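You operate a simulated robot arm through the tools that you are given. There is no shell and no other tool. Be economical: measure what you need, move in short steps, check, and stop when the job is done.

You are at the controls of a simulated two-armed robot. One attempt, no reset.

Task
Crimp the grey lug in the press, grease its top and stand it on the green square.
Fine: hold the press, lever over and back; dabber back after use. Set down upright: black dabber, what you pick out. A coat counts when it lies all over at full strength: go over it till it gets no stronger.

The check looks at the end state, three seconds after you hand in, the way a careful person would. Anything else that was tipped, shoved, dropped, spilled or broken makes it a failure.

Robot
Two 7-joint arms with two-finger parallel grippers on one trunk, on a base that drives. Base frame: it is fixed to the floor where the robot stands at the start and does not move with it; the origin is under the middle of the robot, x ahead of it, y to its left, z up. Units: m, degrees, N and s.
The left shoulder is at the start at [0.07, 0.133, 1.226], the right one opposite. With the tool pointing down near the work surface each hand reaches from about 0.1 to 0.62 m from the robot's upright axis, wherever it stands, measured 20 degrees to its own side. Places, roughly: green square [0.4, -0.5, 0.8]; lever of the orange press [0.5, -0.2, 0.9]. Payload 1.57 kg a hand.
Tool frame (each hand has its own): the origin (TCP) lies between the finger pads and is the grasp point; the fingertips stand 0.03 m ahead of it; z points along the fingers, y is the line along which they close. The gripper opens to 0.08 m. The fingers are 0.017 m wide and 0.012 m thick; the gripper's body (0.04 by 0.082 m) begins 0.08 m behind the TCP.
Orientation is that of the tool frame in the base frame, as [roll, pitch, yaw] about the fixed x, y, z axes, in that order (R = Rz(yaw) Ry(pitch) Rx(roll)). With the fingers straight down and closing along the base's y, the tool's x points along the base's -x, its y along +y and its z along -z.

Tools
- The arms move only by the tool arm_command. It takes "left_deltas", "right_deltas" or both (then of equal length, played together; a hand with none holds still); each is a list of rows, each an object of numbers (a shift or turn left out is 0, a gripper value left out holds the last): "x", "y", "z": the shift along the tool's x, y, z in m; "ax", "ay", "az": the turn, a rotation vector about the tool's x, y, z in degrees; "jaw": the finger opening in m, from 0 to 0.08. In form: [{"x": .., "y": .., "z": .., "ax": .., "ay": .., "az": .., "jaw": ..}, ...]. A call has 1 to 12 rows; each row is the pose to reach, as a shift and turn from the pose commanded when the call began, along the tool's axes at that moment. Each row takes 0.2 s and may step no farther than 0.05 m and 8.6 degrees from the row before; otherwise, or with a gripper value out of range, the whole call is refused. A pose out of reach is approached as far as the arm can. The call stops where the force on the tool passes 40 N (or 10 N more than at its start, if that is more) or the arm is blocked; 0.2 s more then pass. The fingers move at their own pace (about 0.153 m/s each) and stop on an object; they squeeze with about 29 N. The grip force told is the motor's: it shows also when the fingers shut on nothing. Time passes only in rows, and 0.2 s behind the last, so rows that repeat a pose let the fingers close. The reply holds the time, the measured pose of the TCP, the force on the tool along the base axes, the opening and the grip force, in the units named above and with some noise, with the torque about the TCP (base axes, N m) and any sound that the robot's microphone picked up, and new pictures: "views" is both (left out), scene, wrist or none (wrist: the cameras of the hands that moved).
- Cameras (640 x 400 px; columns grow to the right, rows downward): "scene" is now at [0.1183, -0.0393, 1.4403]; the picture's right is [-0.51, -0.86, 0.00], its down [-0.63, 0.38, -0.68] and it looks along [0.58, -0.35, -0.74] (base axes); focal length 270 px, centre (320, 200). "left" rides on the left gripper at [0.072, 0.007, -0.122] in its tool frame; the picture's right is [-0.09, 1.00, 0.00], its down [-0.84, -0.08, -0.54] and it looks along [-0.54, -0.05, 0.84] (tool axes); focal length 238 px, centre (320, 200). "right" rides on the right gripper at [0.072, -0.007, -0.122] in its tool frame; the picture's right is [0.09, 1.00, 0.00], its down [-0.84, 0.08, -0.54] and it looks along [-0.54, 0.05, 0.84] (tool axes); focal length 238 px, centre (320, 200). There is no depth. A picture from a camera that has moved, and an enlarged one, comes with that camera's place and axes in the base frame and with its lens.
- lift_body(by): slides the trunk up (or, below 0, down) by that many m; the arms and the scene camera ride with it, the base frame stays. It gives what a move gives, with no picture.
- base_move(legs): drives the robot by 1 to 6 legs, each [ahead, left, turn to the left] in m, m and degrees, along the robot's own axes; the way and the turn of a leg run together, so that a leg with both is an arc; at most 1.5 m and 180 degrees a leg. The arms and the cameras ride along, it lands a little off, and it stops where it bumps. It gives what a move gives, and a new picture of the scene camera.
- pan_tilt(pan, tilt): turns the head with the scene camera to pan (to the left, within 86 degrees either way) and tilt (down, from -29 to 69), counted from straight ahead of the robot. It gives what a move gives, and a new picture of the scene camera.
- enlarge(camera, box): a new picture of the part [left, top, right, bottom] of that camera's present view, enlarged. The clock stands still meanwhile.
- close_job(): hands the job in; it is judged then, once.

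Go step by step. Nothing tells you exact positions but the pictures and the camera data: compare them with the known pose of the tool, close in by small moves and look again before you grip or let go. The budget is 120 turns and 260 pictures, counting those below and the enlarged ones. Unless the task says otherwise, let go and move clear before handing in, and close with one line.

The tools are called after "Emit:" as name(argument=value, ...) on one line, values as JSON. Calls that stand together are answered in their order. arm_command: Moves the arms, as the interface text tells. Its arguments: {"type":"object","properties":{"left_deltas":{"type":"array","items":{"type":"object","properties":{"x":{"type":"number"},"y":{"type":"number"},"z":{"type":"number"},"ax":{"type":"number"},"ay":{"type":"number"},"az":{"type":"number"},"jaw":{"type":"number"}}}},"right_deltas":{"type":"array","items":{"type":"object","properties":{"x":{"type":"number"},"y":{"type":"number"},"z":{"type":"number"},"ax":{"type":"number"},"ay":{"type":"number"},"az":{"type":"number"},"jaw":{"type":"number"}}}},"views":{"type":"string","enum":["both","scene","wrist","none"]}},"required":[]} The other tools are called the same way: lift_body (by) slides the trunk up or down; base_move (legs) drives the base; pan_tilt (pan, tilt) turns the head that bears the scene camera; enlarge (camera, box) takes an enlarged picture of a part of a camera's view; close_job () hands the job in.

At the start:

```text
time_s: 0.0
left_eef_pos: [0.3879, -0.0198, 1.2064]
left_orientation: [-179.9, 0.0, 180.0]
left_ft_force: [0.2, -0.7, 1.2]
left_moment: [0.03, 0.0, -0.01]
left_finger_gap: 0.08
left_finger_force: 0.1
right_eef_pos: [0.2544, -0.3378, 1.2278]
right_orientation: [-179.9, 0.1, -180.0]
right_ft_force: [-0.1, 0.6, -0.4]
right_moment: [0.02, 0.02, -0.02]
right_finger_gap: 0.0801
right_finger_force: 0.0
trunk travel left (down, up): [-0.8, 0.14]
robot x, y, heading: [-0.0001, 0.0004, -0.3]
head pan, tilt: [-30.8, 47.4]
```

scene: 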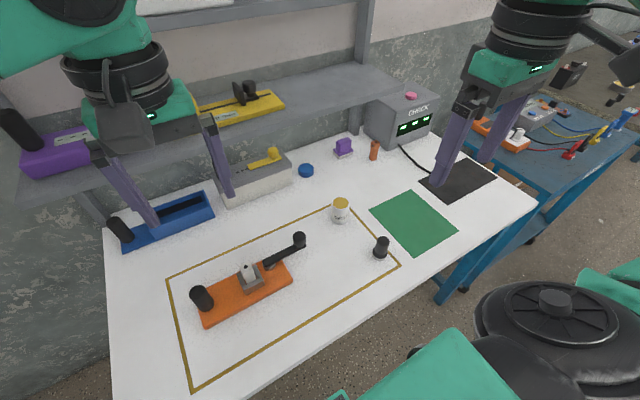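
right: 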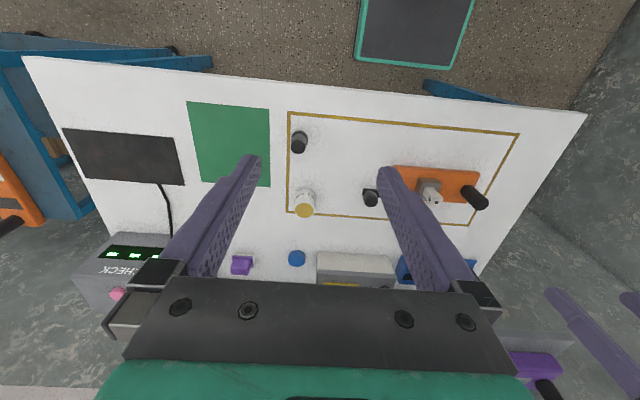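
left: 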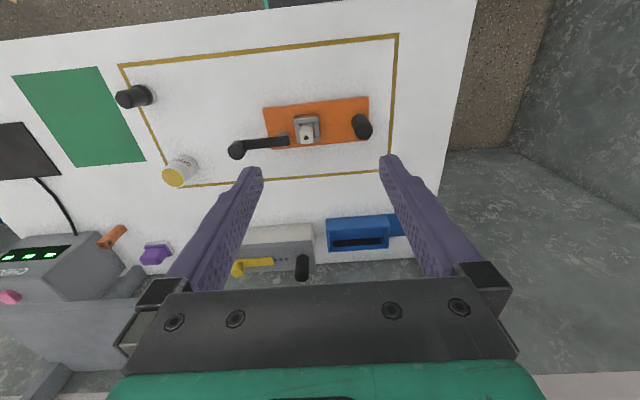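

I see the orange press with its lever, a black dabber, a yellow/white pot, the green square. I'll look at the details first.

Emit:
enlarge(camera="scene", box=[160, 200, 420, 362])

Emit:
enlarge(camera="left", box=[100, 60, 400, 247])

Emit:
enlarge(camera="scene", box=[280, 60, 540, 222])

```text
2.46 times, centred on (290, 281) of scene
camera zoom: at [0.1183, -0.0393, 1.4403], right [-0.51, -0.86, 0.0], down [-0.63, 0.38, -0.68], along [0.58, -0.35, -0.74], focal length 665 px, centre (394, 1)
```

zoom: 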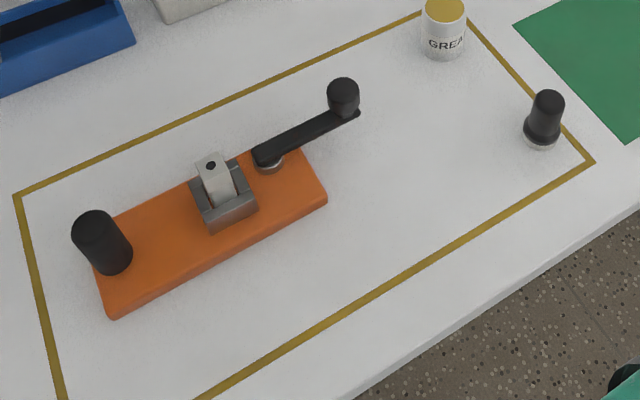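

```text
2.13 times, centred on (250, 154) of left
camera zoom: at [0.3157, -0.0126, 1.3293], right [0.09, 1.0, 0.0], down [0.84, -0.08, 0.54], along [0.54, -0.05, -0.84], focal length 508 px, centre (469, 299)
```

zoom: 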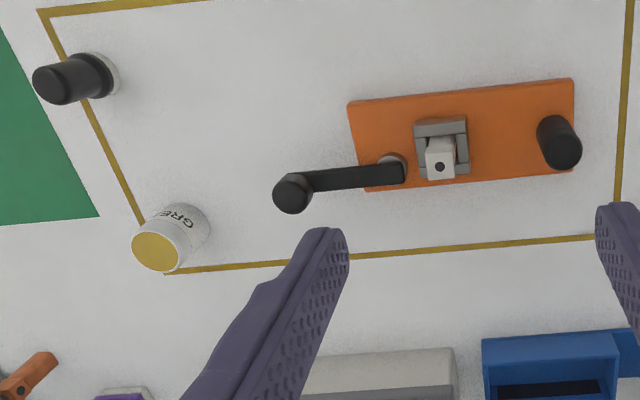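

```text
2.46 times, centred on (410, 141) of scene
camera zoom: at [0.1183, -0.0393, 1.4403], right [-0.51, -0.86, 0.0], down [-0.63, 0.38, -0.68], along [0.58, -0.35, -0.74], focal length 665 px, centre (98, 345)
```

zoom: 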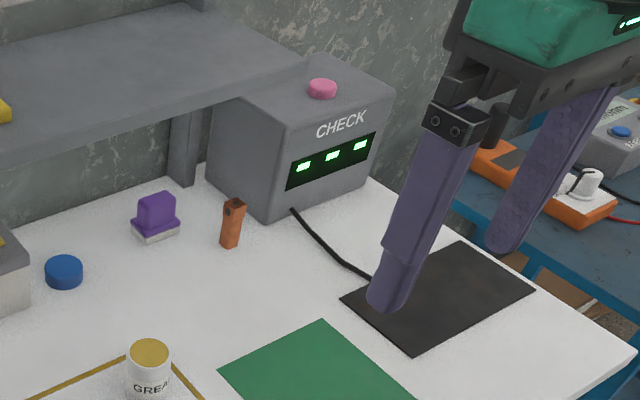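

The grey lug already sits in the press, and the lever lies out towards -y from a pivot. I'll shift the base to the right for better reach, then bring the hands down for closer looks.

Emit:
base_move(legs=[[0.0, -0.12, 0.3]])

```text
time_s: 1.2
left_eef_pos: [0.389, -0.1358, 1.2084]
left_orientation: [-179.9, 0.0, -179.7]
left_ft_force: [-0.3, 0.3, 0.9]
left_moment: [0.0, 0.0, 0.0]
left_finger_gap: 0.0801
left_finger_force: 0.0
right_eef_pos: [0.2576, -0.4565, 1.2277]
right_orientation: [-179.8, 0.0, -179.6]
right_ft_force: [0.5, 0.7, -0.6]
right_moment: [-0.05, -0.01, -0.04]
right_finger_gap: 0.0799
right_finger_force: 0.0
trunk travel left (down, up): [-0.8, 0.14]
robot x, y, heading: [-0.0017, -0.1235, 0.4]
head pan, tilt: [-30.8, 47.4]
camera scene: at [0.1188, -0.1584, 1.4404], right [-0.51, -0.86, 0.0], down [-0.63, 0.37, -0.68], along [0.58, -0.34, -0.74], focal length 270 px, centre (320, 200)
```

scene: 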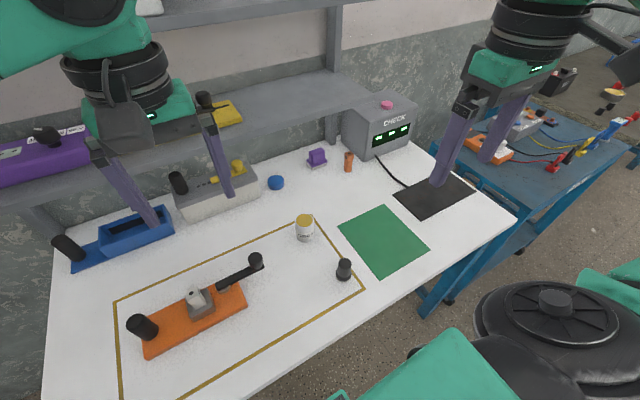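

Now both hands go nearer for views of the press and dabber.

Emit:
arm_command(left_deltas=[{"x": -0.002, "y": 0.027, "z": 0.021}, {"x": -0.003, "y": 0.053, "z": 0.042}, {"x": -0.005, "y": 0.08, "z": 0.063}, {"x": -0.006, "y": 0.106, "z": 0.085}, {"x": -0.007, "y": 0.133, "z": 0.106}, {"x": -0.009, "y": 0.16, "z": 0.127}, {"x": -0.01, "y": 0.186, "z": 0.148}], right_deltas=[{"x": -0.02, "y": 0.028, "z": 0.024}, {"x": -0.04, "y": 0.057, "z": 0.048}, {"x": -0.06, "y": 0.085, "z": 0.072}, {"x": -0.08, "y": 0.114, "z": 0.097}, {"x": -0.1, "y": 0.143, "z": 0.121}, {"x": -0.12, "y": 0.171, "z": 0.146}, {"x": -0.14, "y": 0.2, "z": 0.17}], views="wrist")

```text
time_s: 2.9
left_eef_pos: [0.401, 0.0486, 1.0586]
left_orientation: [-179.9, -0.1, -179.6]
left_ft_force: [0.2, 0.3, -0.2]
left_moment: [-0.07, 0.02, -0.01]
left_finger_gap: 0.0799
left_finger_force: 0.0
right_eef_pos: [0.3975, -0.2559, 1.0565]
right_orientation: [-179.8, 0.0, -179.5]
right_ft_force: [-0.2, 0.4, -0.4]
right_moment: [-0.02, 0.04, 0.03]
right_finger_gap: 0.08
right_finger_force: 0.0
trunk travel left (down, up): [-0.8, 0.14]
robot x, y, heading: [0.0007, -0.123, 0.1]
head pan, tilt: [-30.8, 47.4]
camera right: at [0.3249, -0.263, 1.178], right [-0.1, 0.99, 0.0], down [0.84, 0.09, 0.54], along [0.54, 0.05, -0.84], focal length 238 px, centre (320, 200)
camera left: at [0.3274, 0.0552, 1.1794], right [0.09, 1.0, 0.0], down [0.84, -0.07, 0.54], along [0.54, -0.05, -0.84], focal length 238 px, centre (320, 200)
```

right: 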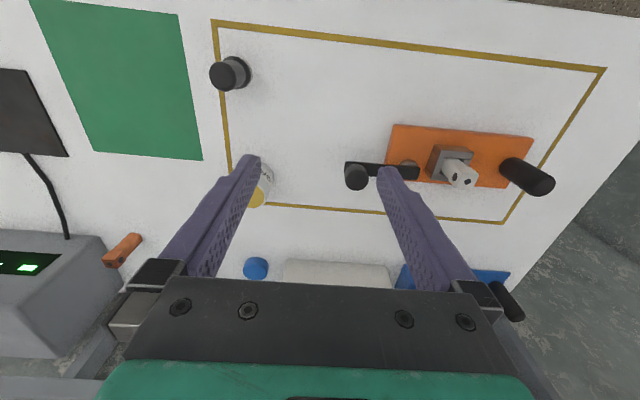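
left: 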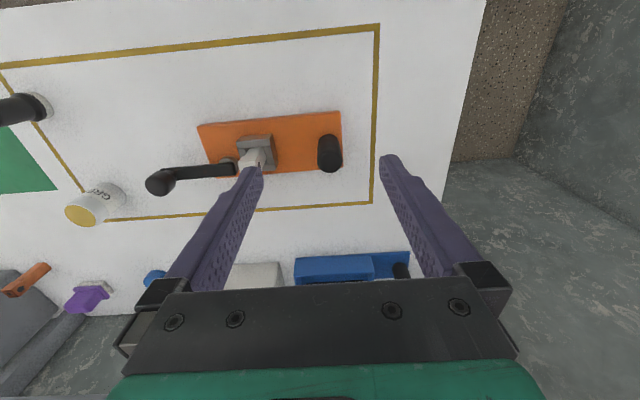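

Emit:
enlarge(camera="right", box=[330, 100, 570, 250])

Emit:
enlarge(camera="left", box=[130, 90, 370, 240])

Emit:
enlarge(camera="scene", box=[110, 220, 350, 370])

```text
2.67 times, centred on (450, 175) of right
camera zoom: at [0.3249, -0.263, 1.178], right [-0.1, 0.99, 0.0], down [0.84, 0.09, 0.54], along [0.54, 0.05, -0.84], focal length 636 px, centre (-27, 267)
```

zoom: 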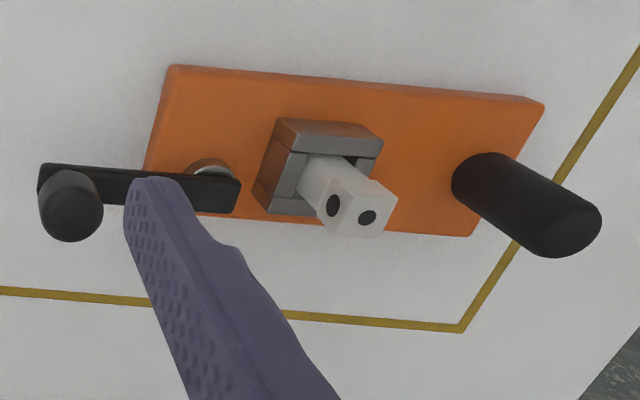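

```text
2.67 times, centred on (250, 165) of left
camera zoom: at [0.3274, 0.0552, 1.1794], right [0.09, 1.0, 0.0], down [0.84, -0.07, 0.54], along [0.54, -0.05, -0.84], focal length 636 px, centre (507, 293)
```

zoom: 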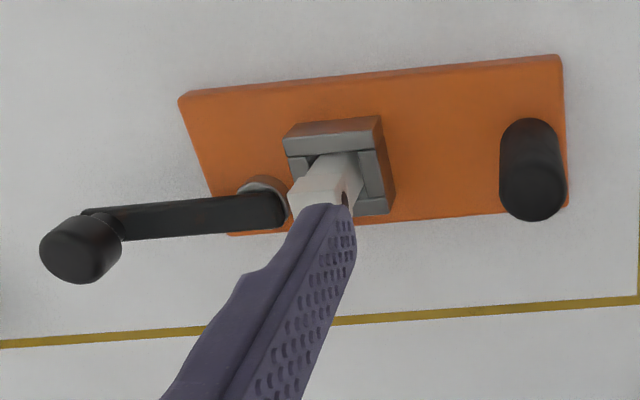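

```text
2.67 times, centred on (230, 295) of scene
camera zoom: at [0.1209, -0.1579, 1.4402], right [-0.51, -0.86, 0.0], down [-0.64, 0.37, -0.68], along [0.58, -0.34, -0.74], focal length 721 px, centre (560, -53)
```

zoom: 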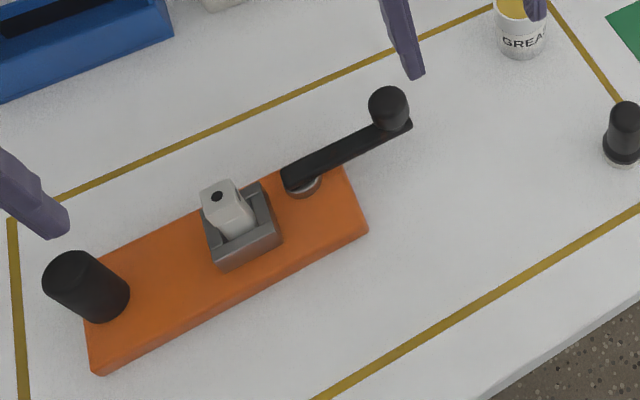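

The lug stands in the press at about (.462,-.046), top about .886. The post is at (.457,.057), the lever knob at (.479,-.196,.87) and the pivot at about (.469,-.106). I'll put both hands above the post and the knob.

Emit:
arm_command(left_deltas=[{"x": -0.03, "y": 0.004, "z": 0.0}, {"x": -0.056, "y": 0.008, "z": 0.02}, {"x": -0.056, "y": 0.008, "z": 0.06}, {"x": -0.056, "y": 0.008, "z": 0.1}], right_deltas=[{"x": -0.03, "y": 0.02}, {"x": -0.06, "y": 0.04}, {"x": -0.082, "y": 0.06, "z": 0.03}, {"x": -0.082, "y": 0.06, "z": 0.07}])

```text
time_s: 3.9
left_eef_pos: [0.452, 0.056, 0.9593]
left_orientation: [-180.0, 0.2, -179.6]
left_ft_force: [0.1, -0.2, 0.2]
left_moment: [-0.03, 0.02, 0.01]
left_finger_gap: 0.08
left_finger_force: 0.0
right_eef_pos: [0.4597, -0.2191, 0.9958]
right_orientation: [179.9, 0.1, -179.5]
right_ft_force: [1.0, -0.3, -1.1]
right_moment: [0.0, -0.04, -0.01]
right_finger_gap: 0.0801
right_finger_force: 0.0
right hand out of reach, approached as far as the arm can: row 3, 4
trunk travel left (down, up): [-0.8, 0.14]
robot x, y, heading: [-0.0009, -0.1215, 0.5]
head pan, tilt: [-30.8, 47.4]
camera scene: at [0.1185, -0.1615, 1.4404], right [-0.51, -0.86, 0.0], down [-0.63, 0.37, -0.68], along [0.58, -0.34, -0.74], focal length 270 px, centre (320, 200)
camera right: at [0.3873, -0.225, 1.1184], right [-0.1, 0.99, 0.0], down [0.84, 0.08, 0.54], along [0.54, 0.05, -0.84], focal length 238 px, centre (320, 200)
camera left: at [0.379, 0.0618, 1.0808], right [0.09, 1.0, 0.0], down [0.84, -0.07, 0.54], along [0.54, -0.05, -0.84], focal length 238 px, centre (320, 200)
```

scene: 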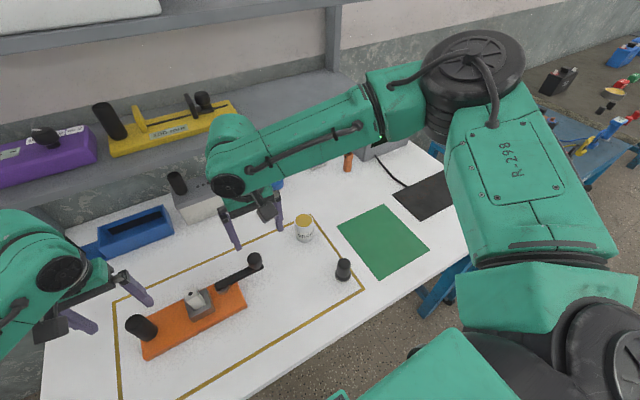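
right: 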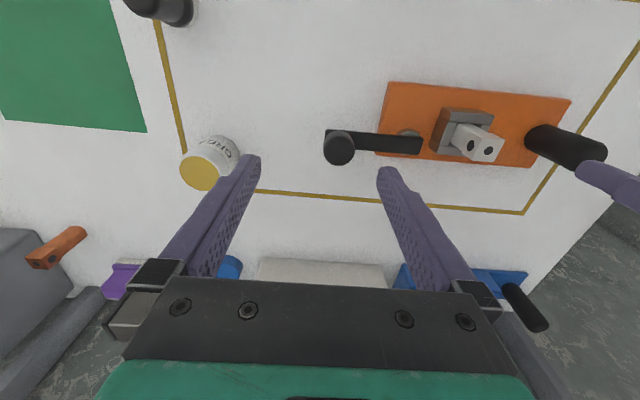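
left: 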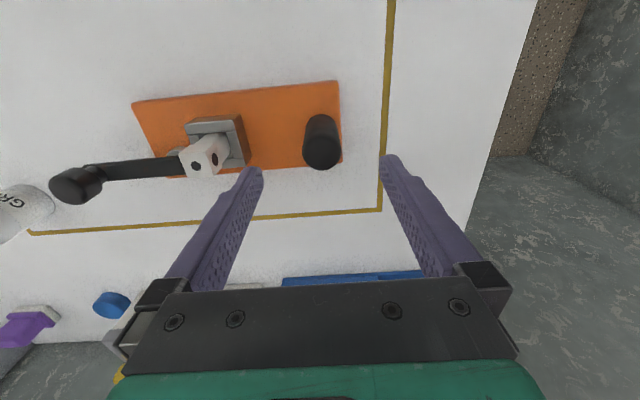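

The right hand is at its reach limit so near the centre line. I'll drive the base ahead a bit and back left a little.

Emit:
base_move(legs=[[0.08, 0.04, -0.3]])

```text
time_s: 5.0
left_eef_pos: [0.531, 0.0932, 0.9613]
left_orientation: [179.9, 0.1, -179.7]
left_ft_force: [0.2, -0.8, -0.2]
left_moment: [0.03, 0.01, -0.04]
left_finger_gap: 0.0801
left_finger_force: 0.2
right_eef_pos: [0.5364, -0.1802, 0.9976]
right_orientation: [179.9, 0.2, -179.8]
right_ft_force: [0.5, 0.0, 0.4]
right_moment: [0.01, 0.03, 0.01]
right_finger_gap: 0.0801
right_finger_force: 0.0
trunk travel left (down, up): [-0.8, 0.14]
robot x, y, heading: [0.081, -0.0844, 0.2]
head pan, tilt: [-30.8, 47.4]
camera scene: at [0.1955, -0.1226, 1.4406], right [-0.51, -0.86, 0.0], down [-0.63, 0.38, -0.68], along [0.58, -0.34, -0.74], focal length 270 px, centre (320, 200)
```

scene: 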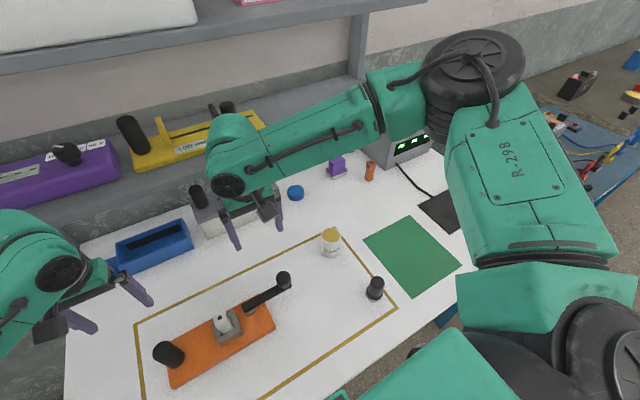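

Emit:
arm_command(left_deltas=[{"x": 0.037, "y": -0.018}, {"x": 0.074, "y": -0.036}, {"x": 0.074, "y": -0.036}], right_deltas=[{"x": 0.03, "y": -0.008}, {"x": 0.06, "y": -0.016}, {"x": 0.06, "y": -0.016}], views="wrist")

```text
time_s: 5.8
left_eef_pos: [0.4624, 0.0581, 0.9578]
left_orientation: [-180.0, -0.1, -179.8]
left_ft_force: [0.7, 0.9, -0.5]
left_moment: [0.0, 0.08, -0.01]
left_finger_gap: 0.0803
left_finger_force: 0.2
right_eef_pos: [0.4793, -0.1972, 0.9958]
right_orientation: [-179.7, 0.0, -179.7]
right_ft_force: [0.0, -0.2, 0.1]
right_moment: [-0.01, 0.04, -0.02]
right_finger_gap: 0.0798
right_finger_force: 0.1
trunk travel left (down, up): [-0.8, 0.14]
robot x, y, heading: [0.0798, -0.0827, 0.2]
head pan, tilt: [-30.8, 47.4]
camera right: at [0.4079, -0.203, 1.1175], right [-0.1, 1.0, 0.0], down [0.84, 0.08, 0.54], along [0.54, 0.05, -0.84], focal length 238 px, centre (320, 200)
camera left: at [0.3895, 0.0657, 1.0788], right [0.09, 1.0, 0.0], down [0.84, -0.07, 0.54], along [0.54, -0.05, -0.84], focal length 238 px, centre (320, 200)
```

right: 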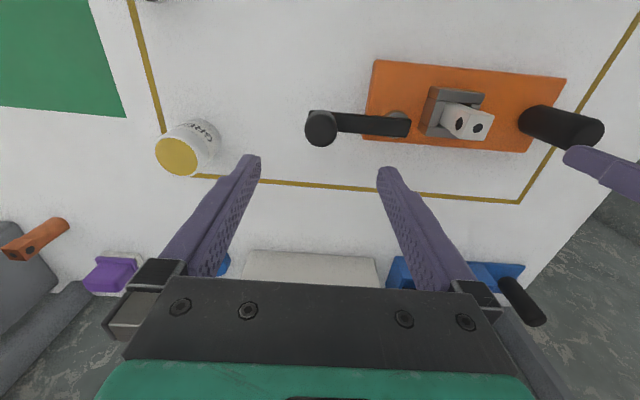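
left: 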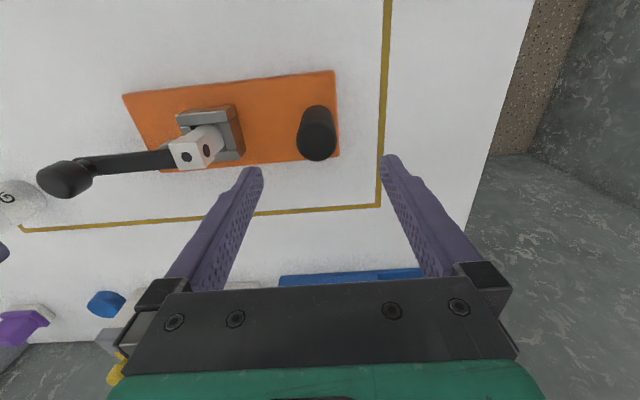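

Both are aligned. Descending, then closing on the post and the knob.

Emit:
arm_command(left_deltas=[{"x": 0.007, "z": 0.03}, {"x": 0.007, "z": 0.06}, {"x": 0.007, "z": 0.088}, {"x": 0.007, "z": 0.088}], right_deltas=[{"x": 0.003, "z": 0.035}, {"x": 0.003, "z": 0.07}, {"x": 0.003, "z": 0.1}, {"x": 0.003, "z": 0.106}], views="both")

```text
time_s: 6.8
left_eef_pos: [0.4508, 0.0576, 0.8702]
left_orientation: [-180.0, 0.1, -179.8]
left_ft_force: [-0.3, 0.5, 0.3]
left_moment: [-0.02, 0.0, 0.0]
left_finger_gap: 0.0799
left_finger_force: 0.0
right_eef_pos: [0.4723, -0.1997, 0.8949]
right_orientation: [179.9, 0.2, -179.8]
right_ft_force: [-0.3, 0.7, -1.0]
right_moment: [0.01, 0.0, 0.03]
right_finger_gap: 0.0799
right_finger_force: 0.1
right hand out of reach, approached as far as the arm can: row 3, 4
trunk travel left (down, up): [-0.8, 0.14]
robot x, y, heading: [0.0822, -0.0811, 0.2]
head pan, tilt: [-30.8, 47.4]
camera scene: at [0.1976, -0.1211, 1.4404], right [-0.51, -0.86, 0.0], down [-0.63, 0.37, -0.68], along [0.58, -0.34, -0.74], focal length 270 px, centre (320, 200)
camera right: at [0.3989, -0.2079, 1.0162], right [-0.1, 1.0, 0.0], down [0.83, 0.08, 0.54], along [0.54, 0.05, -0.84], focal length 238 px, centre (320, 200)
camera left: at [0.3774, 0.0646, 0.9922], right [0.09, 1.0, 0.0], down [0.84, -0.08, 0.54], along [0.54, -0.05, -0.84], focal length 238 px, centre (320, 200)
```

scene: 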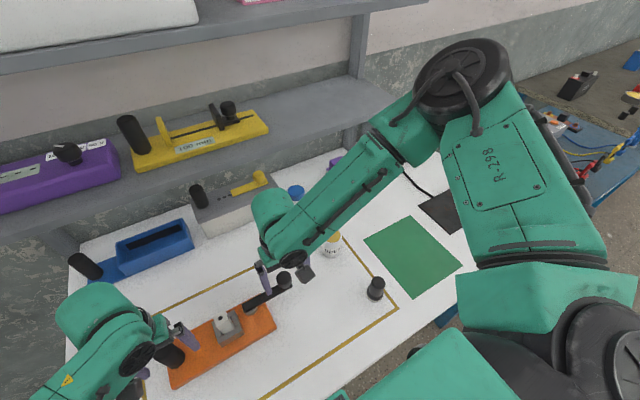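
right: 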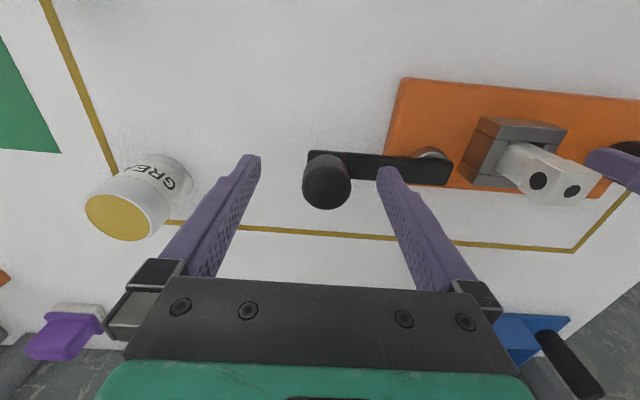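
left: 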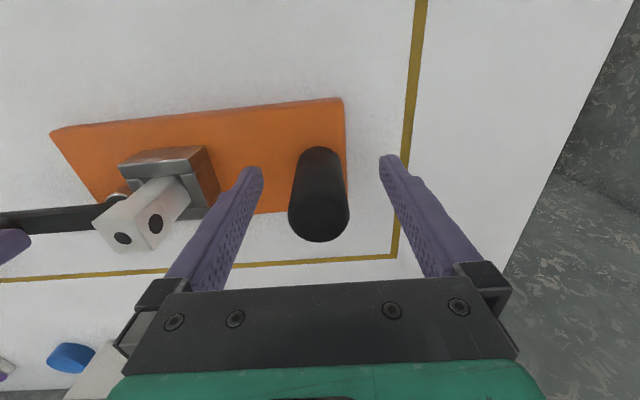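

The right hand still meets its limit by a few mm. I'll raise both hands, shift the base left so that the knob lies more on its own side, and retry.

Emit:
arm_command(left_deltas=[{"z": -0.04}, {"z": -0.08}, {"z": -0.1}], right_deltas=[{"z": -0.04}, {"z": -0.08}, {"z": -0.1}], views="none")

Emit:
base_move(legs=[[0.0, 0.07, 0.0]])

```text
time_s: 7.5
left_eef_pos: [0.4513, 0.0587, 0.9708]
left_orientation: [179.9, -0.1, -179.9]
left_ft_force: [-1.0, -0.2, -0.2]
left_moment: [0.02, 0.02, -0.03]
left_finger_gap: 0.08
left_finger_force: 0.1
right_eef_pos: [0.473, -0.2028, 0.9963]
right_orientation: [180.0, 0.0, -179.7]
right_ft_force: [0.3, -0.4, 0.0]
right_moment: [0.02, 0.02, 0.03]
right_finger_gap: 0.08
right_finger_force: 0.0
trunk travel left (down, up): [-0.8, 0.14]
robot x, y, heading: [0.0796, -0.0836, 0.5]
head pan, tilt: [-30.8, 47.4]
```

```text
time_s: 8.6
left_eef_pos: [0.4526, 0.1244, 0.9719]
left_orientation: [179.8, 0.0, -179.8]
left_ft_force: [0.2, 0.0, -0.2]
left_moment: [0.06, 0.02, 0.0]
left_finger_gap: 0.0797
left_finger_force: 0.0
right_eef_pos: [0.473, -0.1356, 0.9956]
right_orientation: [179.8, 0.0, -179.8]
right_ft_force: [-0.2, -0.9, 0.9]
right_moment: [0.0, -0.03, -0.01]
right_finger_gap: 0.0801
right_finger_force: 0.1
trunk travel left (down, up): [-0.8, 0.14]
robot x, y, heading: [0.0798, -0.0108, 0.3]
head pan, tilt: [-30.8, 47.4]
camera scene: at [0.1982, -0.0575, 1.4401], right [-0.51, -0.86, 0.0], down [-0.63, 0.38, -0.68], along [0.58, -0.34, -0.74], focal length 270 px, centre (320, 200)
```

scene: 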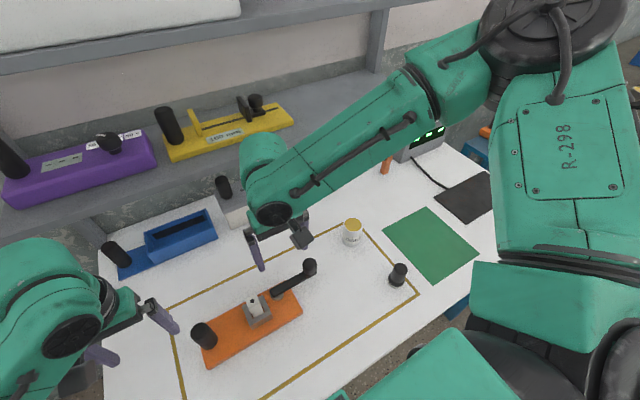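

Emit:
arm_command(left_deltas=[{"y": -0.034}, {"y": -0.067}, {"y": -0.067, "z": 0.04}, {"y": -0.067, "z": 0.08}, {"y": -0.067, "z": 0.103}, {"y": -0.067, "z": 0.103}], right_deltas=[{"y": -0.03, "x": -0.003}, {"y": -0.06, "x": -0.003}, {"y": -0.06, "x": -0.003, "z": 0.04}, {"y": -0.06, "x": -0.003, "z": 0.08}, {"y": -0.06, "x": -0.003, "z": 0.109}, {"y": -0.06, "x": -0.003, "z": 0.109}], views="wrist")

```text
time_s: 10.0
left_eef_pos: [0.4522, 0.0643, 0.8661]
left_orientation: [-179.9, 0.0, -179.9]
left_ft_force: [0.0, 0.4, 0.0]
left_moment: [-0.04, -0.01, 0.01]
left_finger_gap: 0.0798
left_finger_force: 0.1
right_eef_pos: [0.4777, -0.1933, 0.8864]
right_orientation: [-179.9, 0.1, -179.8]
right_ft_force: [0.6, 0.5, 0.6]
right_moment: [0.0, 0.0, 0.01]
right_finger_gap: 0.08
right_finger_force: 0.1
trunk travel left (down, up): [-0.8, 0.14]
robot x, y, heading: [0.077, -0.0114, -0.1]
head pan, tilt: [-30.8, 47.4]
camera right: at [0.4051, -0.1998, 1.0081], right [-0.1, 1.0, 0.0], down [0.84, 0.08, 0.54], along [0.54, 0.05, -0.84], focal length 238 px, centre (320, 200)
camera left: at [0.3784, 0.0698, 0.9886], right [0.09, 1.0, 0.0], down [0.84, -0.07, 0.54], along [0.54, -0.05, -0.84], focal length 238 px, centre (320, 200)
```

right: 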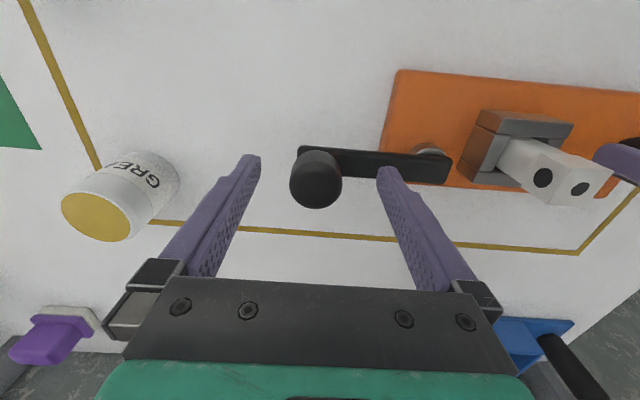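
left: 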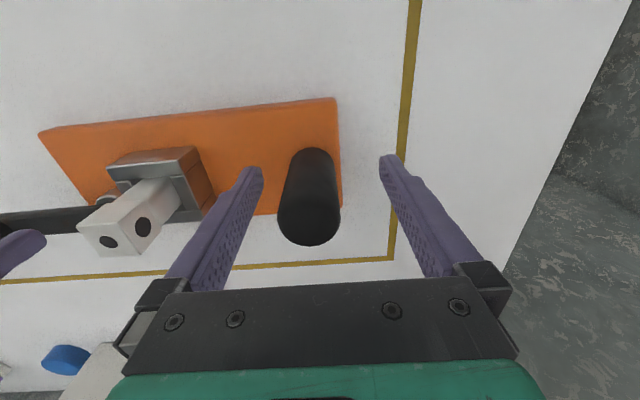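

Now I fine-centre and close on both.

Emit:
arm_command(left_deltas=[{"y": -0.006}, {"y": -0.006, "jaw": 0.05}, {"y": -0.006, "jaw": 0.02}, {"y": -0.006, "jaw": 0.02}], right_deltas=[{"y": -0.001, "x": 0.003}, {"y": -0.001, "x": 0.003, "jaw": 0.05}, {"y": -0.001, "x": 0.003, "jaw": 0.015}, {"y": -0.001, "x": 0.003, "jaw": 0.015}], views="wrist")

```text
time_s: 11.0
left_eef_pos: [0.4515, 0.0581, 0.8667]
left_orientation: [179.9, 0.0, -179.8]
left_ft_force: [-1.9, 10.1, 0.9]
left_moment: [-0.94, -0.02, 0.11]
left_finger_gap: 0.0337
left_finger_force: 29.0
right_eef_pos: [0.4732, -0.1961, 0.8869]
right_orientation: [-179.9, 0.0, -180.0]
right_ft_force: [0.7, -10.6, -0.4]
right_moment: [0.18, -0.03, -0.09]
right_finger_gap: 0.0327
right_finger_force: 29.0
trunk travel left (down, up): [-0.8, 0.14]
robot x, y, heading: [0.0766, -0.0159, 0.1]
head pan, tilt: [-30.8, 47.4]
camera right: at [0.4018, -0.2017, 1.0083], right [-0.09, 1.0, 0.0], down [0.84, 0.08, 0.54], along [0.54, 0.05, -0.84], focal length 238 px, centre (320, 200)
camera left: at [0.3787, 0.0632, 0.9887], right [0.09, 1.0, 0.0], down [0.84, -0.08, 0.54], along [0.54, -0.05, -0.84], focal length 238 px, centre (320, 200)
```

right: 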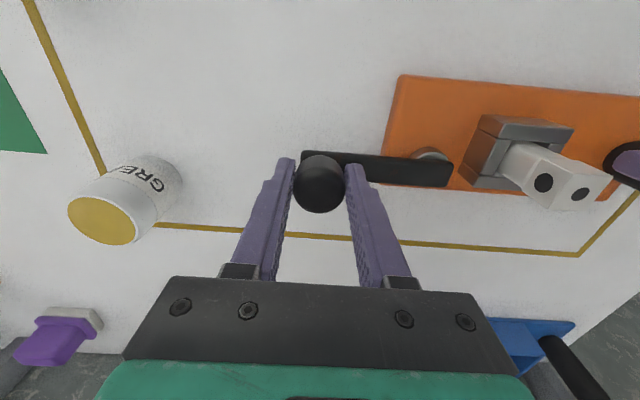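
left: 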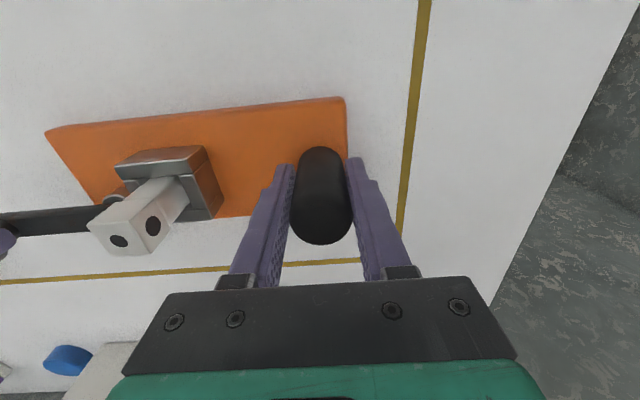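

Both are gripped. I'll test the swing direction gently: a few mm toward +x first.

Emit:
arm_command(right_deltas=[{"x": -0.004}, {"x": -0.008, "y": 0.0}, {"x": -0.012, "y": 0.002}, {"x": -0.012, "y": 0.002}], views="wrist")

```text
time_s: 12.0
left_eef_pos: [0.4528, 0.0574, 0.8661]
left_orientation: [179.8, 0.1, -179.8]
left_ft_force: [0.0, 24.5, 4.1]
left_moment: [-1.13, -0.67, 0.51]
left_finger_gap: 0.0338
left_finger_force: 29.6
right_eef_pos: [0.4851, -0.195, 0.8873]
right_orientation: [-179.8, 0.0, -179.8]
right_ft_force: [0.8, -23.2, -1.0]
right_moment: [-0.12, 0.24, -0.16]
right_finger_gap: 0.0329
right_finger_force: 29.1
trunk travel left (down, up): [-0.8, 0.14]
robot x, y, heading: [0.0787, -0.0159, 0.3]
head pan, tilt: [-30.8, 47.4]
camera right: at [0.4138, -0.1996, 1.0087], right [-0.09, 1.0, 0.0], down [0.84, 0.08, 0.54], along [0.54, 0.05, -0.84], focal length 238 px, centre (320, 200)
```

right: 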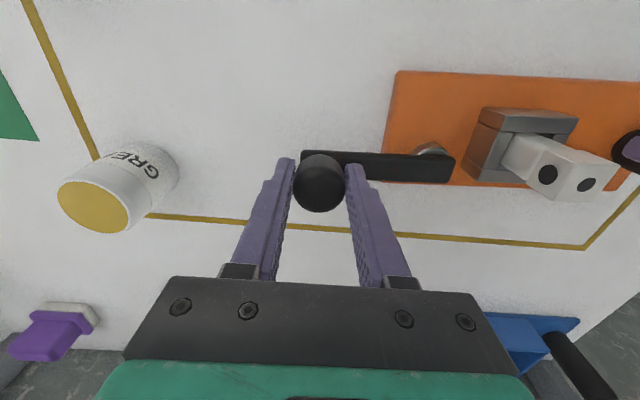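

The press itself may have turned a little. I'll go back to the start point and compare in the left camera.

Emit:
enlarge(camera="left", box=[0, 0, 640, 400])

Emit:
arm_command(right_deltas=[{"x": 0.006, "y": -0.002}, {"x": 0.012, "y": -0.003}, {"x": 0.012, "y": -0.003}], views="wrist")

Emit:
enlarge(camera="left", box=[0, 0, 640, 400])

```text
1.00 times, centred on (320, 200) of left
camera zoom: at [0.3795, 0.0634, 0.9887], right [0.09, 1.0, 0.0], down [0.84, -0.08, 0.54], along [0.54, -0.04, -0.84], focal length 238 px, centre (320, 200)
```

zoom: 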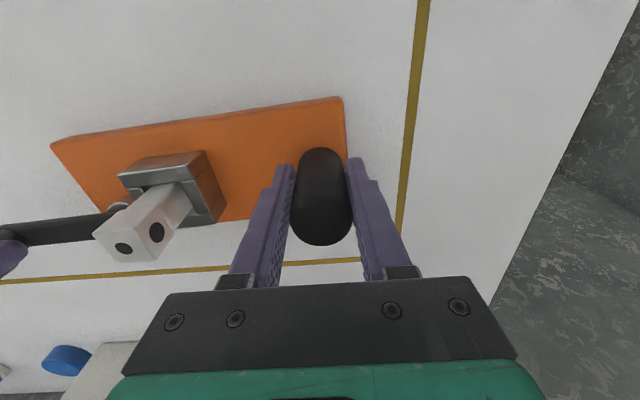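

```text
time_s: 12.8
left_eef_pos: [0.4519, 0.0562, 0.8678]
left_orientation: [179.9, 0.0, -179.7]
left_ft_force: [-3.9, 19.7, 4.9]
left_moment: [-0.5, 0.22, 0.21]
left_finger_gap: 0.0336
left_finger_force: 29.4
right_eef_pos: [0.4719, -0.1957, 0.8879]
right_orientation: [-179.9, 0.0, -179.8]
right_ft_force: [1.5, -18.7, -2.5]
right_moment: [-0.74, -0.15, -0.34]
right_finger_gap: 0.0328
right_finger_force: 28.4
trunk travel left (down, up): [-0.8, 0.14]
robot x, y, heading: [0.0778, -0.0107, 0.4]
head pan, tilt: [-30.8, 47.4]
camera right: at [0.401, -0.2012, 1.0092], right [-0.09, 1.0, 0.0], down [0.84, 0.08, 0.54], along [0.54, 0.05, -0.84], focal length 238 px, centre (320, 200)
```

right: 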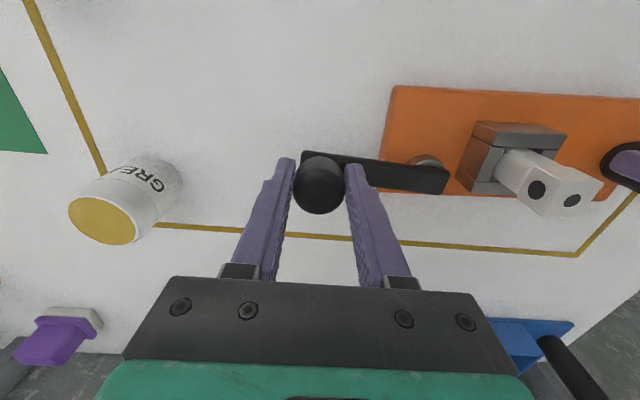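

```text
1.00 times, centred on (320, 200) of left
camera zoom: at [0.3784, 0.0628, 0.9888], right [0.09, 1.0, 0.0], down [0.84, -0.08, 0.54], along [0.54, -0.05, -0.84], focal length 238 px, centre (320, 200)
```

zoom: 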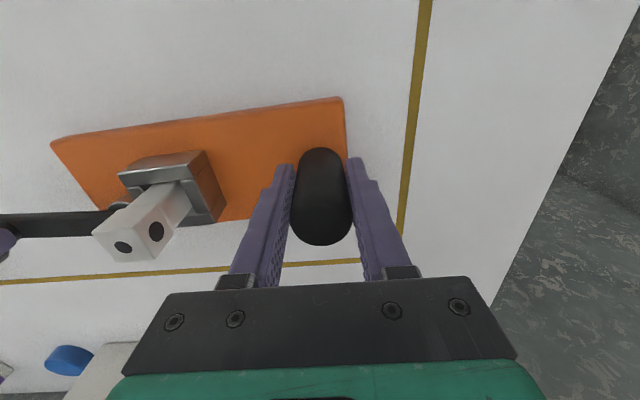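

The lever yields toward -x, while +x is its stop (there the press gave way by a few mm; I'll correct that later). I'll swing along the arc toward -x and watch the forces.

Emit:
arm_command(right_deltas=[{"x": 0.008, "y": -0.002}, {"x": 0.0155, "y": -0.001}, {"x": 0.023, "y": 0.001}, {"x": 0.0304, "y": 0.003}, {"x": 0.0376, "y": 0.006}, {"x": 0.0445, "y": 0.01}], views="wrist")

Emit:
enlarge(camera="left", box=[0, 0, 640, 400])

```text
time_s: 14.2
left_eef_pos: [0.4512, 0.0558, 0.8669]
left_orientation: [-179.9, 0.0, -179.9]
left_ft_force: [-0.7, -0.4, 0.5]
left_moment: [0.7, 0.23, -0.04]
left_finger_gap: 0.0334
left_finger_force: 28.3
right_eef_pos: [0.428, -0.185, 0.8857]
right_orientation: [-179.9, 0.0, -179.7]
right_ft_force: [1.6, -3.4, 11.3]
right_moment: [-0.15, -0.22, -0.32]
right_finger_gap: 0.0311
right_finger_force: 29.1
trunk travel left (down, up): [-0.8, 0.14]
robot x, y, heading: [0.0782, -0.016, -0.0]
head pan, tilt: [-30.8, 47.4]
camera right: at [0.3561, -0.1928, 1.0081], right [-0.1, 1.0, 0.0], down [0.84, 0.08, 0.54], along [0.54, 0.05, -0.84], focal length 238 px, centre (320, 200)
```

right: 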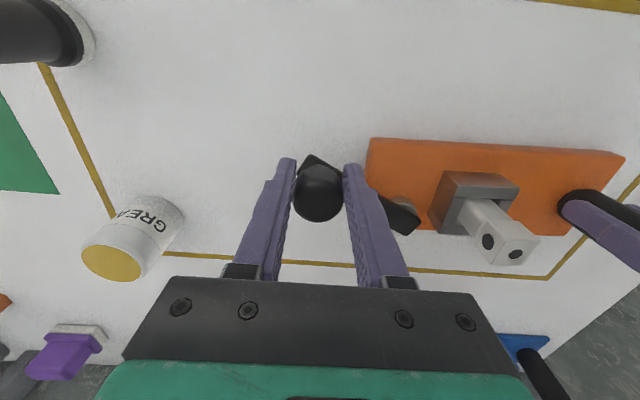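

```text
1.00 times, centred on (320, 200) of left
camera zoom: at [0.3781, 0.0623, 0.9889], right [0.09, 1.0, 0.0], down [0.84, -0.07, 0.54], along [0.54, -0.05, -0.84], focal length 238 px, centre (320, 200)
```

zoom: 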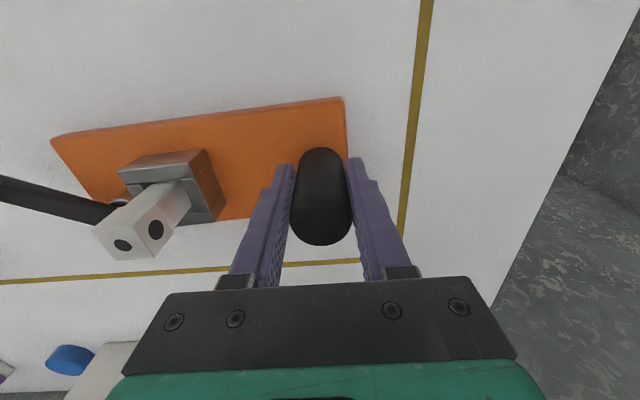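

The lever moves freely. Continuing the arc to about 90°, with the fingers up slightly.

Emit:
arm_command(right_deltas=[{"x": 0.0096, "y": 0.0065, "z": -0.002}, {"x": 0.0184, "y": 0.0141, "z": -0.002}, {"x": 0.026, "y": 0.023, "z": -0.002}, {"x": 0.0326, "y": 0.0326, "z": -0.002}, {"x": 0.0377, "y": 0.043, "z": -0.002}, {"x": 0.0415, "y": 0.054, "z": -0.002}], views="wrist")

Emit:
enlarge(camera="left", box=[0, 0, 640, 400])

```text
time_s: 15.6
left_eef_pos: [0.452, 0.0571, 0.8667]
left_orientation: [-180.0, 0.0, -179.9]
left_ft_force: [-0.9, -0.3, 0.3]
left_moment: [-0.24, -0.16, -0.14]
left_finger_gap: 0.0335
left_finger_force: 29.4
right_eef_pos: [0.3864, -0.1321, 0.8895]
right_orientation: [-180.0, 0.1, -179.9]
right_ft_force: [-0.2, -0.1, -0.4]
right_moment: [0.02, 0.0, -0.01]
right_finger_gap: 0.015
right_finger_force: 0.1
trunk travel left (down, up): [-0.8, 0.14]
robot x, y, heading: [0.0781, -0.0163, 0.3]
head pan, tilt: [-30.8, 47.4]
camera right: at [0.3139, -0.1379, 1.0108], right [-0.1, 1.0, 0.0], down [0.84, 0.08, 0.54], along [0.54, 0.05, -0.84], focal length 238 px, centre (320, 200)
```

right: 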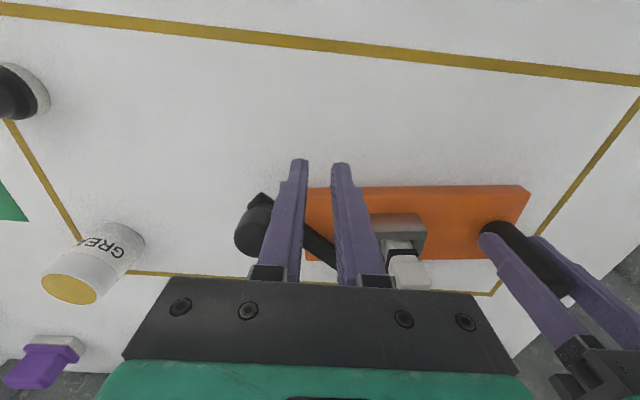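

```text
1.00 times, centred on (320, 200) of left
camera zoom: at [0.3787, 0.0628, 0.9889], right [0.09, 1.0, 0.0], down [0.84, -0.08, 0.54], along [0.54, -0.05, -0.84], focal length 238 px, centre (320, 200)
```

zoom: 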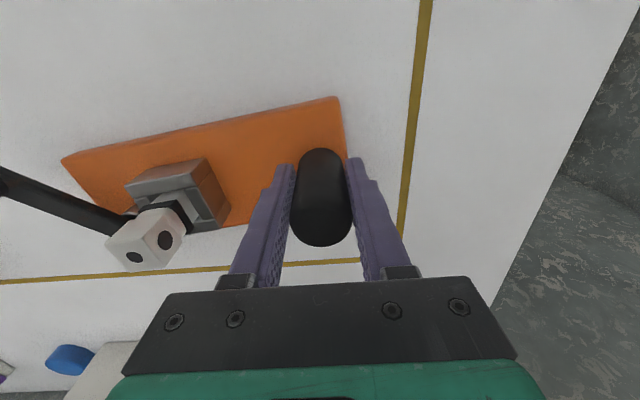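

The knob slipped free: the lever likely met its end stop. Let me look closely at the lug and the press.

Emit:
enlarge(camera="left", box=[60, 130, 260, 280])

Emit:
enlarge(camera="scene", box=[180, 230, 340, 370])

```text
2.67 times, centred on (160, 205) of left
camera zoom: at [0.3787, 0.0628, 0.9889], right [0.09, 1.0, 0.0], down [0.84, -0.08, 0.54], along [0.54, -0.05, -0.84], focal length 636 px, centre (747, 187)
```

zoom: 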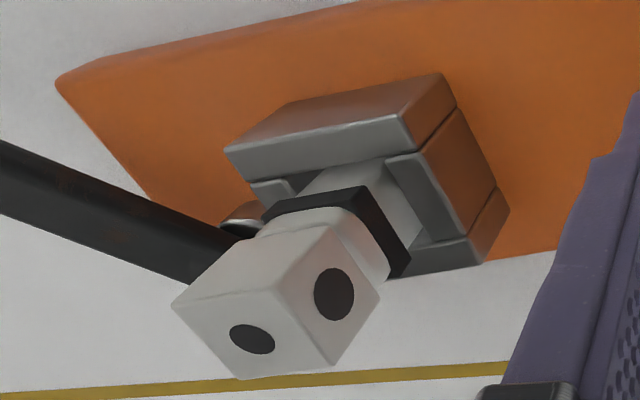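

```text
2.86 times, centred on (260, 300) of scene
camera zoom: at [0.1982, -0.0525, 1.4403], right [-0.51, -0.86, 0.0], down [-0.63, 0.37, -0.68], along [0.58, -0.34, -0.74], focal length 772 px, centre (491, -86)
```

zoom: 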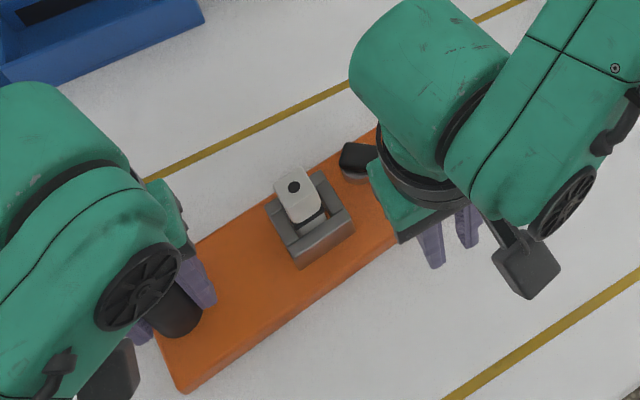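

The lug now wears a dark crimp ring, so the crimp took. I'll lift, open and go above the knob (about (.428,-.174)) to swing the lever back.

Emit:
arm_command(right_deltas=[{"z": -0.04}, {"z": -0.06, "jaw": 0.08}, {"z": -0.06, "x": -0.02, "y": -0.02, "jaw": 0.08}, {"z": -0.06, "x": -0.042, "y": -0.042, "jaw": 0.08}, {"z": -0.06, "x": -0.042, "y": -0.042, "jaw": 0.08}], views="both")

```text
time_s: 16.8
left_eef_pos: [0.4518, 0.0557, 0.867]
left_orientation: [179.9, 0.0, -179.9]
left_ft_force: [0.0, 0.1, 1.0]
left_moment: [-0.18, -0.21, -0.06]
left_finger_gap: 0.0334
left_finger_force: 28.6
right_eef_pos: [0.4285, -0.1738, 0.9477]
right_orientation: [-179.9, -0.1, -179.8]
right_ft_force: [0.2, 0.1, -0.3]
right_moment: [0.0, 0.01, 0.0]
right_finger_gap: 0.0802
right_finger_force: 0.0
right hand out of reach, approached as far as the arm can: row 1, 2
trunk travel left (down, up): [-0.8, 0.14]
robot x, y, heading: [0.0808, -0.0139, 0.3]
head pan, tilt: [-30.8, 47.4]
camera scene: at [0.198, -0.0526, 1.4403], right [-0.51, -0.86, 0.0], down [-0.63, 0.37, -0.68], along [0.58, -0.34, -0.74], focal length 270 px, centre (320, 200)
camera right: at [0.356, -0.1816, 1.0696], right [-0.1, 1.0, 0.0], down [0.84, 0.08, 0.54], along [0.54, 0.05, -0.84], focal length 238 px, centre (320, 200)
```

scene: 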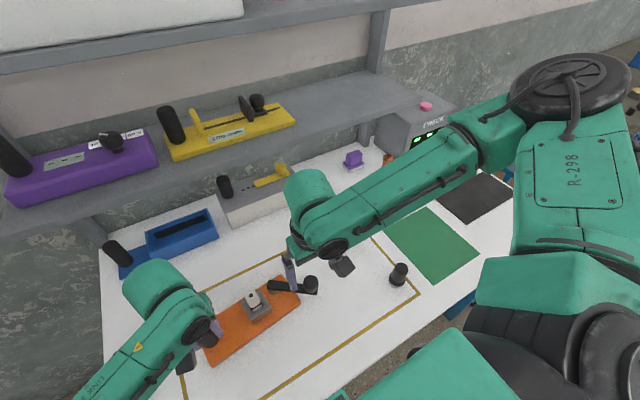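
right: 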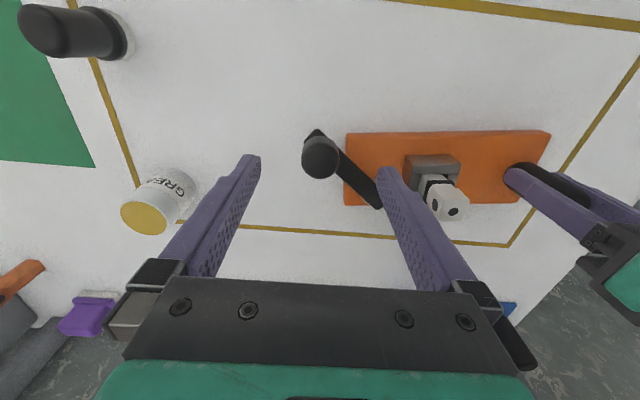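

I'll regrip the knob; pressing it toward -x against its stop also turns the press back to its first heading.

Emit:
arm_command(right_deltas=[{"z": 0.03, "x": -0.0015, "y": -0.001}, {"z": 0.06, "x": -0.0015, "y": -0.001}, {"z": 0.06, "x": -0.0015, "y": -0.001, "jaw": 0.05}, {"z": 0.06, "x": -0.0015, "y": -0.001, "jaw": 0.015}, {"z": 0.06, "x": -0.0015, "y": -0.001, "jaw": 0.015}], views="none")

Emit:
arm_command(right_deltas=[{"x": 0.004, "y": 0.002}, {"x": 0.008, "y": 0.004}, {"x": 0.012, "y": 0.005}, {"x": 0.012, "y": 0.005}], views="wrist")

Emit:
enlarge(camera="left", box=[0, 0, 640, 400])

```text
time_s: 18.0
left_eef_pos: [0.4516, 0.0564, 0.8673]
left_orientation: [179.9, 0.0, -179.9]
left_ft_force: [-3.2, -3.6, 2.6]
left_moment: [-0.08, 0.21, -0.56]
left_finger_gap: 0.0336
left_finger_force: 29.2
right_eef_pos: [0.4299, -0.1738, 0.8871]
right_orientation: [-179.9, 0.0, -179.7]
right_ft_force: [3.0, 3.1, -0.1]
right_moment: [0.03, -0.32, 0.03]
right_finger_gap: 0.0324
right_finger_force: 29.1
trunk travel left (down, up): [-0.8, 0.14]
robot x, y, heading: [0.0786, -0.0147, 0.3]
head pan, tilt: [-30.8, 47.4]
```

```text
time_s: 19.0
left_eef_pos: [0.4534, 0.0572, 0.8675]
left_orientation: [180.0, -0.1, -179.8]
left_ft_force: [-2.6, -0.6, 4.0]
left_moment: [-1.13, 0.37, -0.46]
left_finger_gap: 0.0339
left_finger_force: 29.3
right_eef_pos: [0.4189, -0.1703, 0.8871]
right_orientation: [180.0, 0.1, -179.7]
right_ft_force: [3.2, 0.3, -4.2]
right_moment: [-0.19, -0.09, -0.14]
right_finger_gap: 0.0316
right_finger_force: 28.7
trunk travel left (down, up): [-0.8, 0.14]
robot x, y, heading: [0.0791, -0.0149, 0.2]
head pan, tilt: [-30.8, 47.4]
camera right: at [0.3461, -0.176, 1.0098], right [-0.1, 1.0, 0.0], down [0.84, 0.08, 0.54], along [0.54, 0.05, -0.84], focal length 238 px, centre (320, 200)
```

right: 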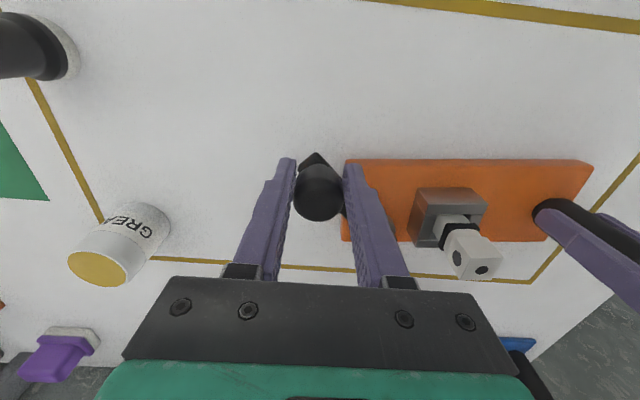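

```text
1.00 times, centred on (320, 200) of left
camera zoom: at [0.3791, 0.0627, 0.9888], right [0.09, 1.0, 0.0], down [0.84, -0.07, 0.54], along [0.54, -0.05, -0.84], focal length 238 px, centre (320, 200)
```

zoom: 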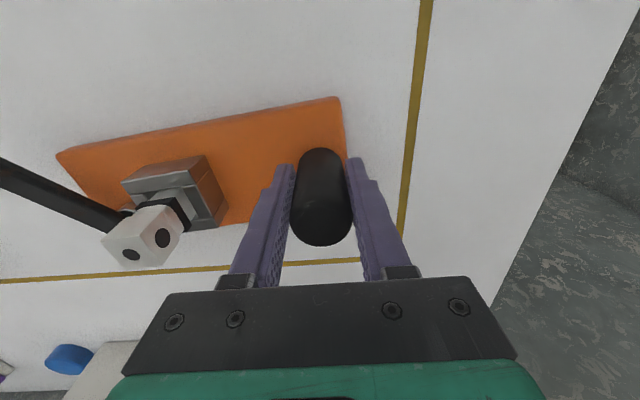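

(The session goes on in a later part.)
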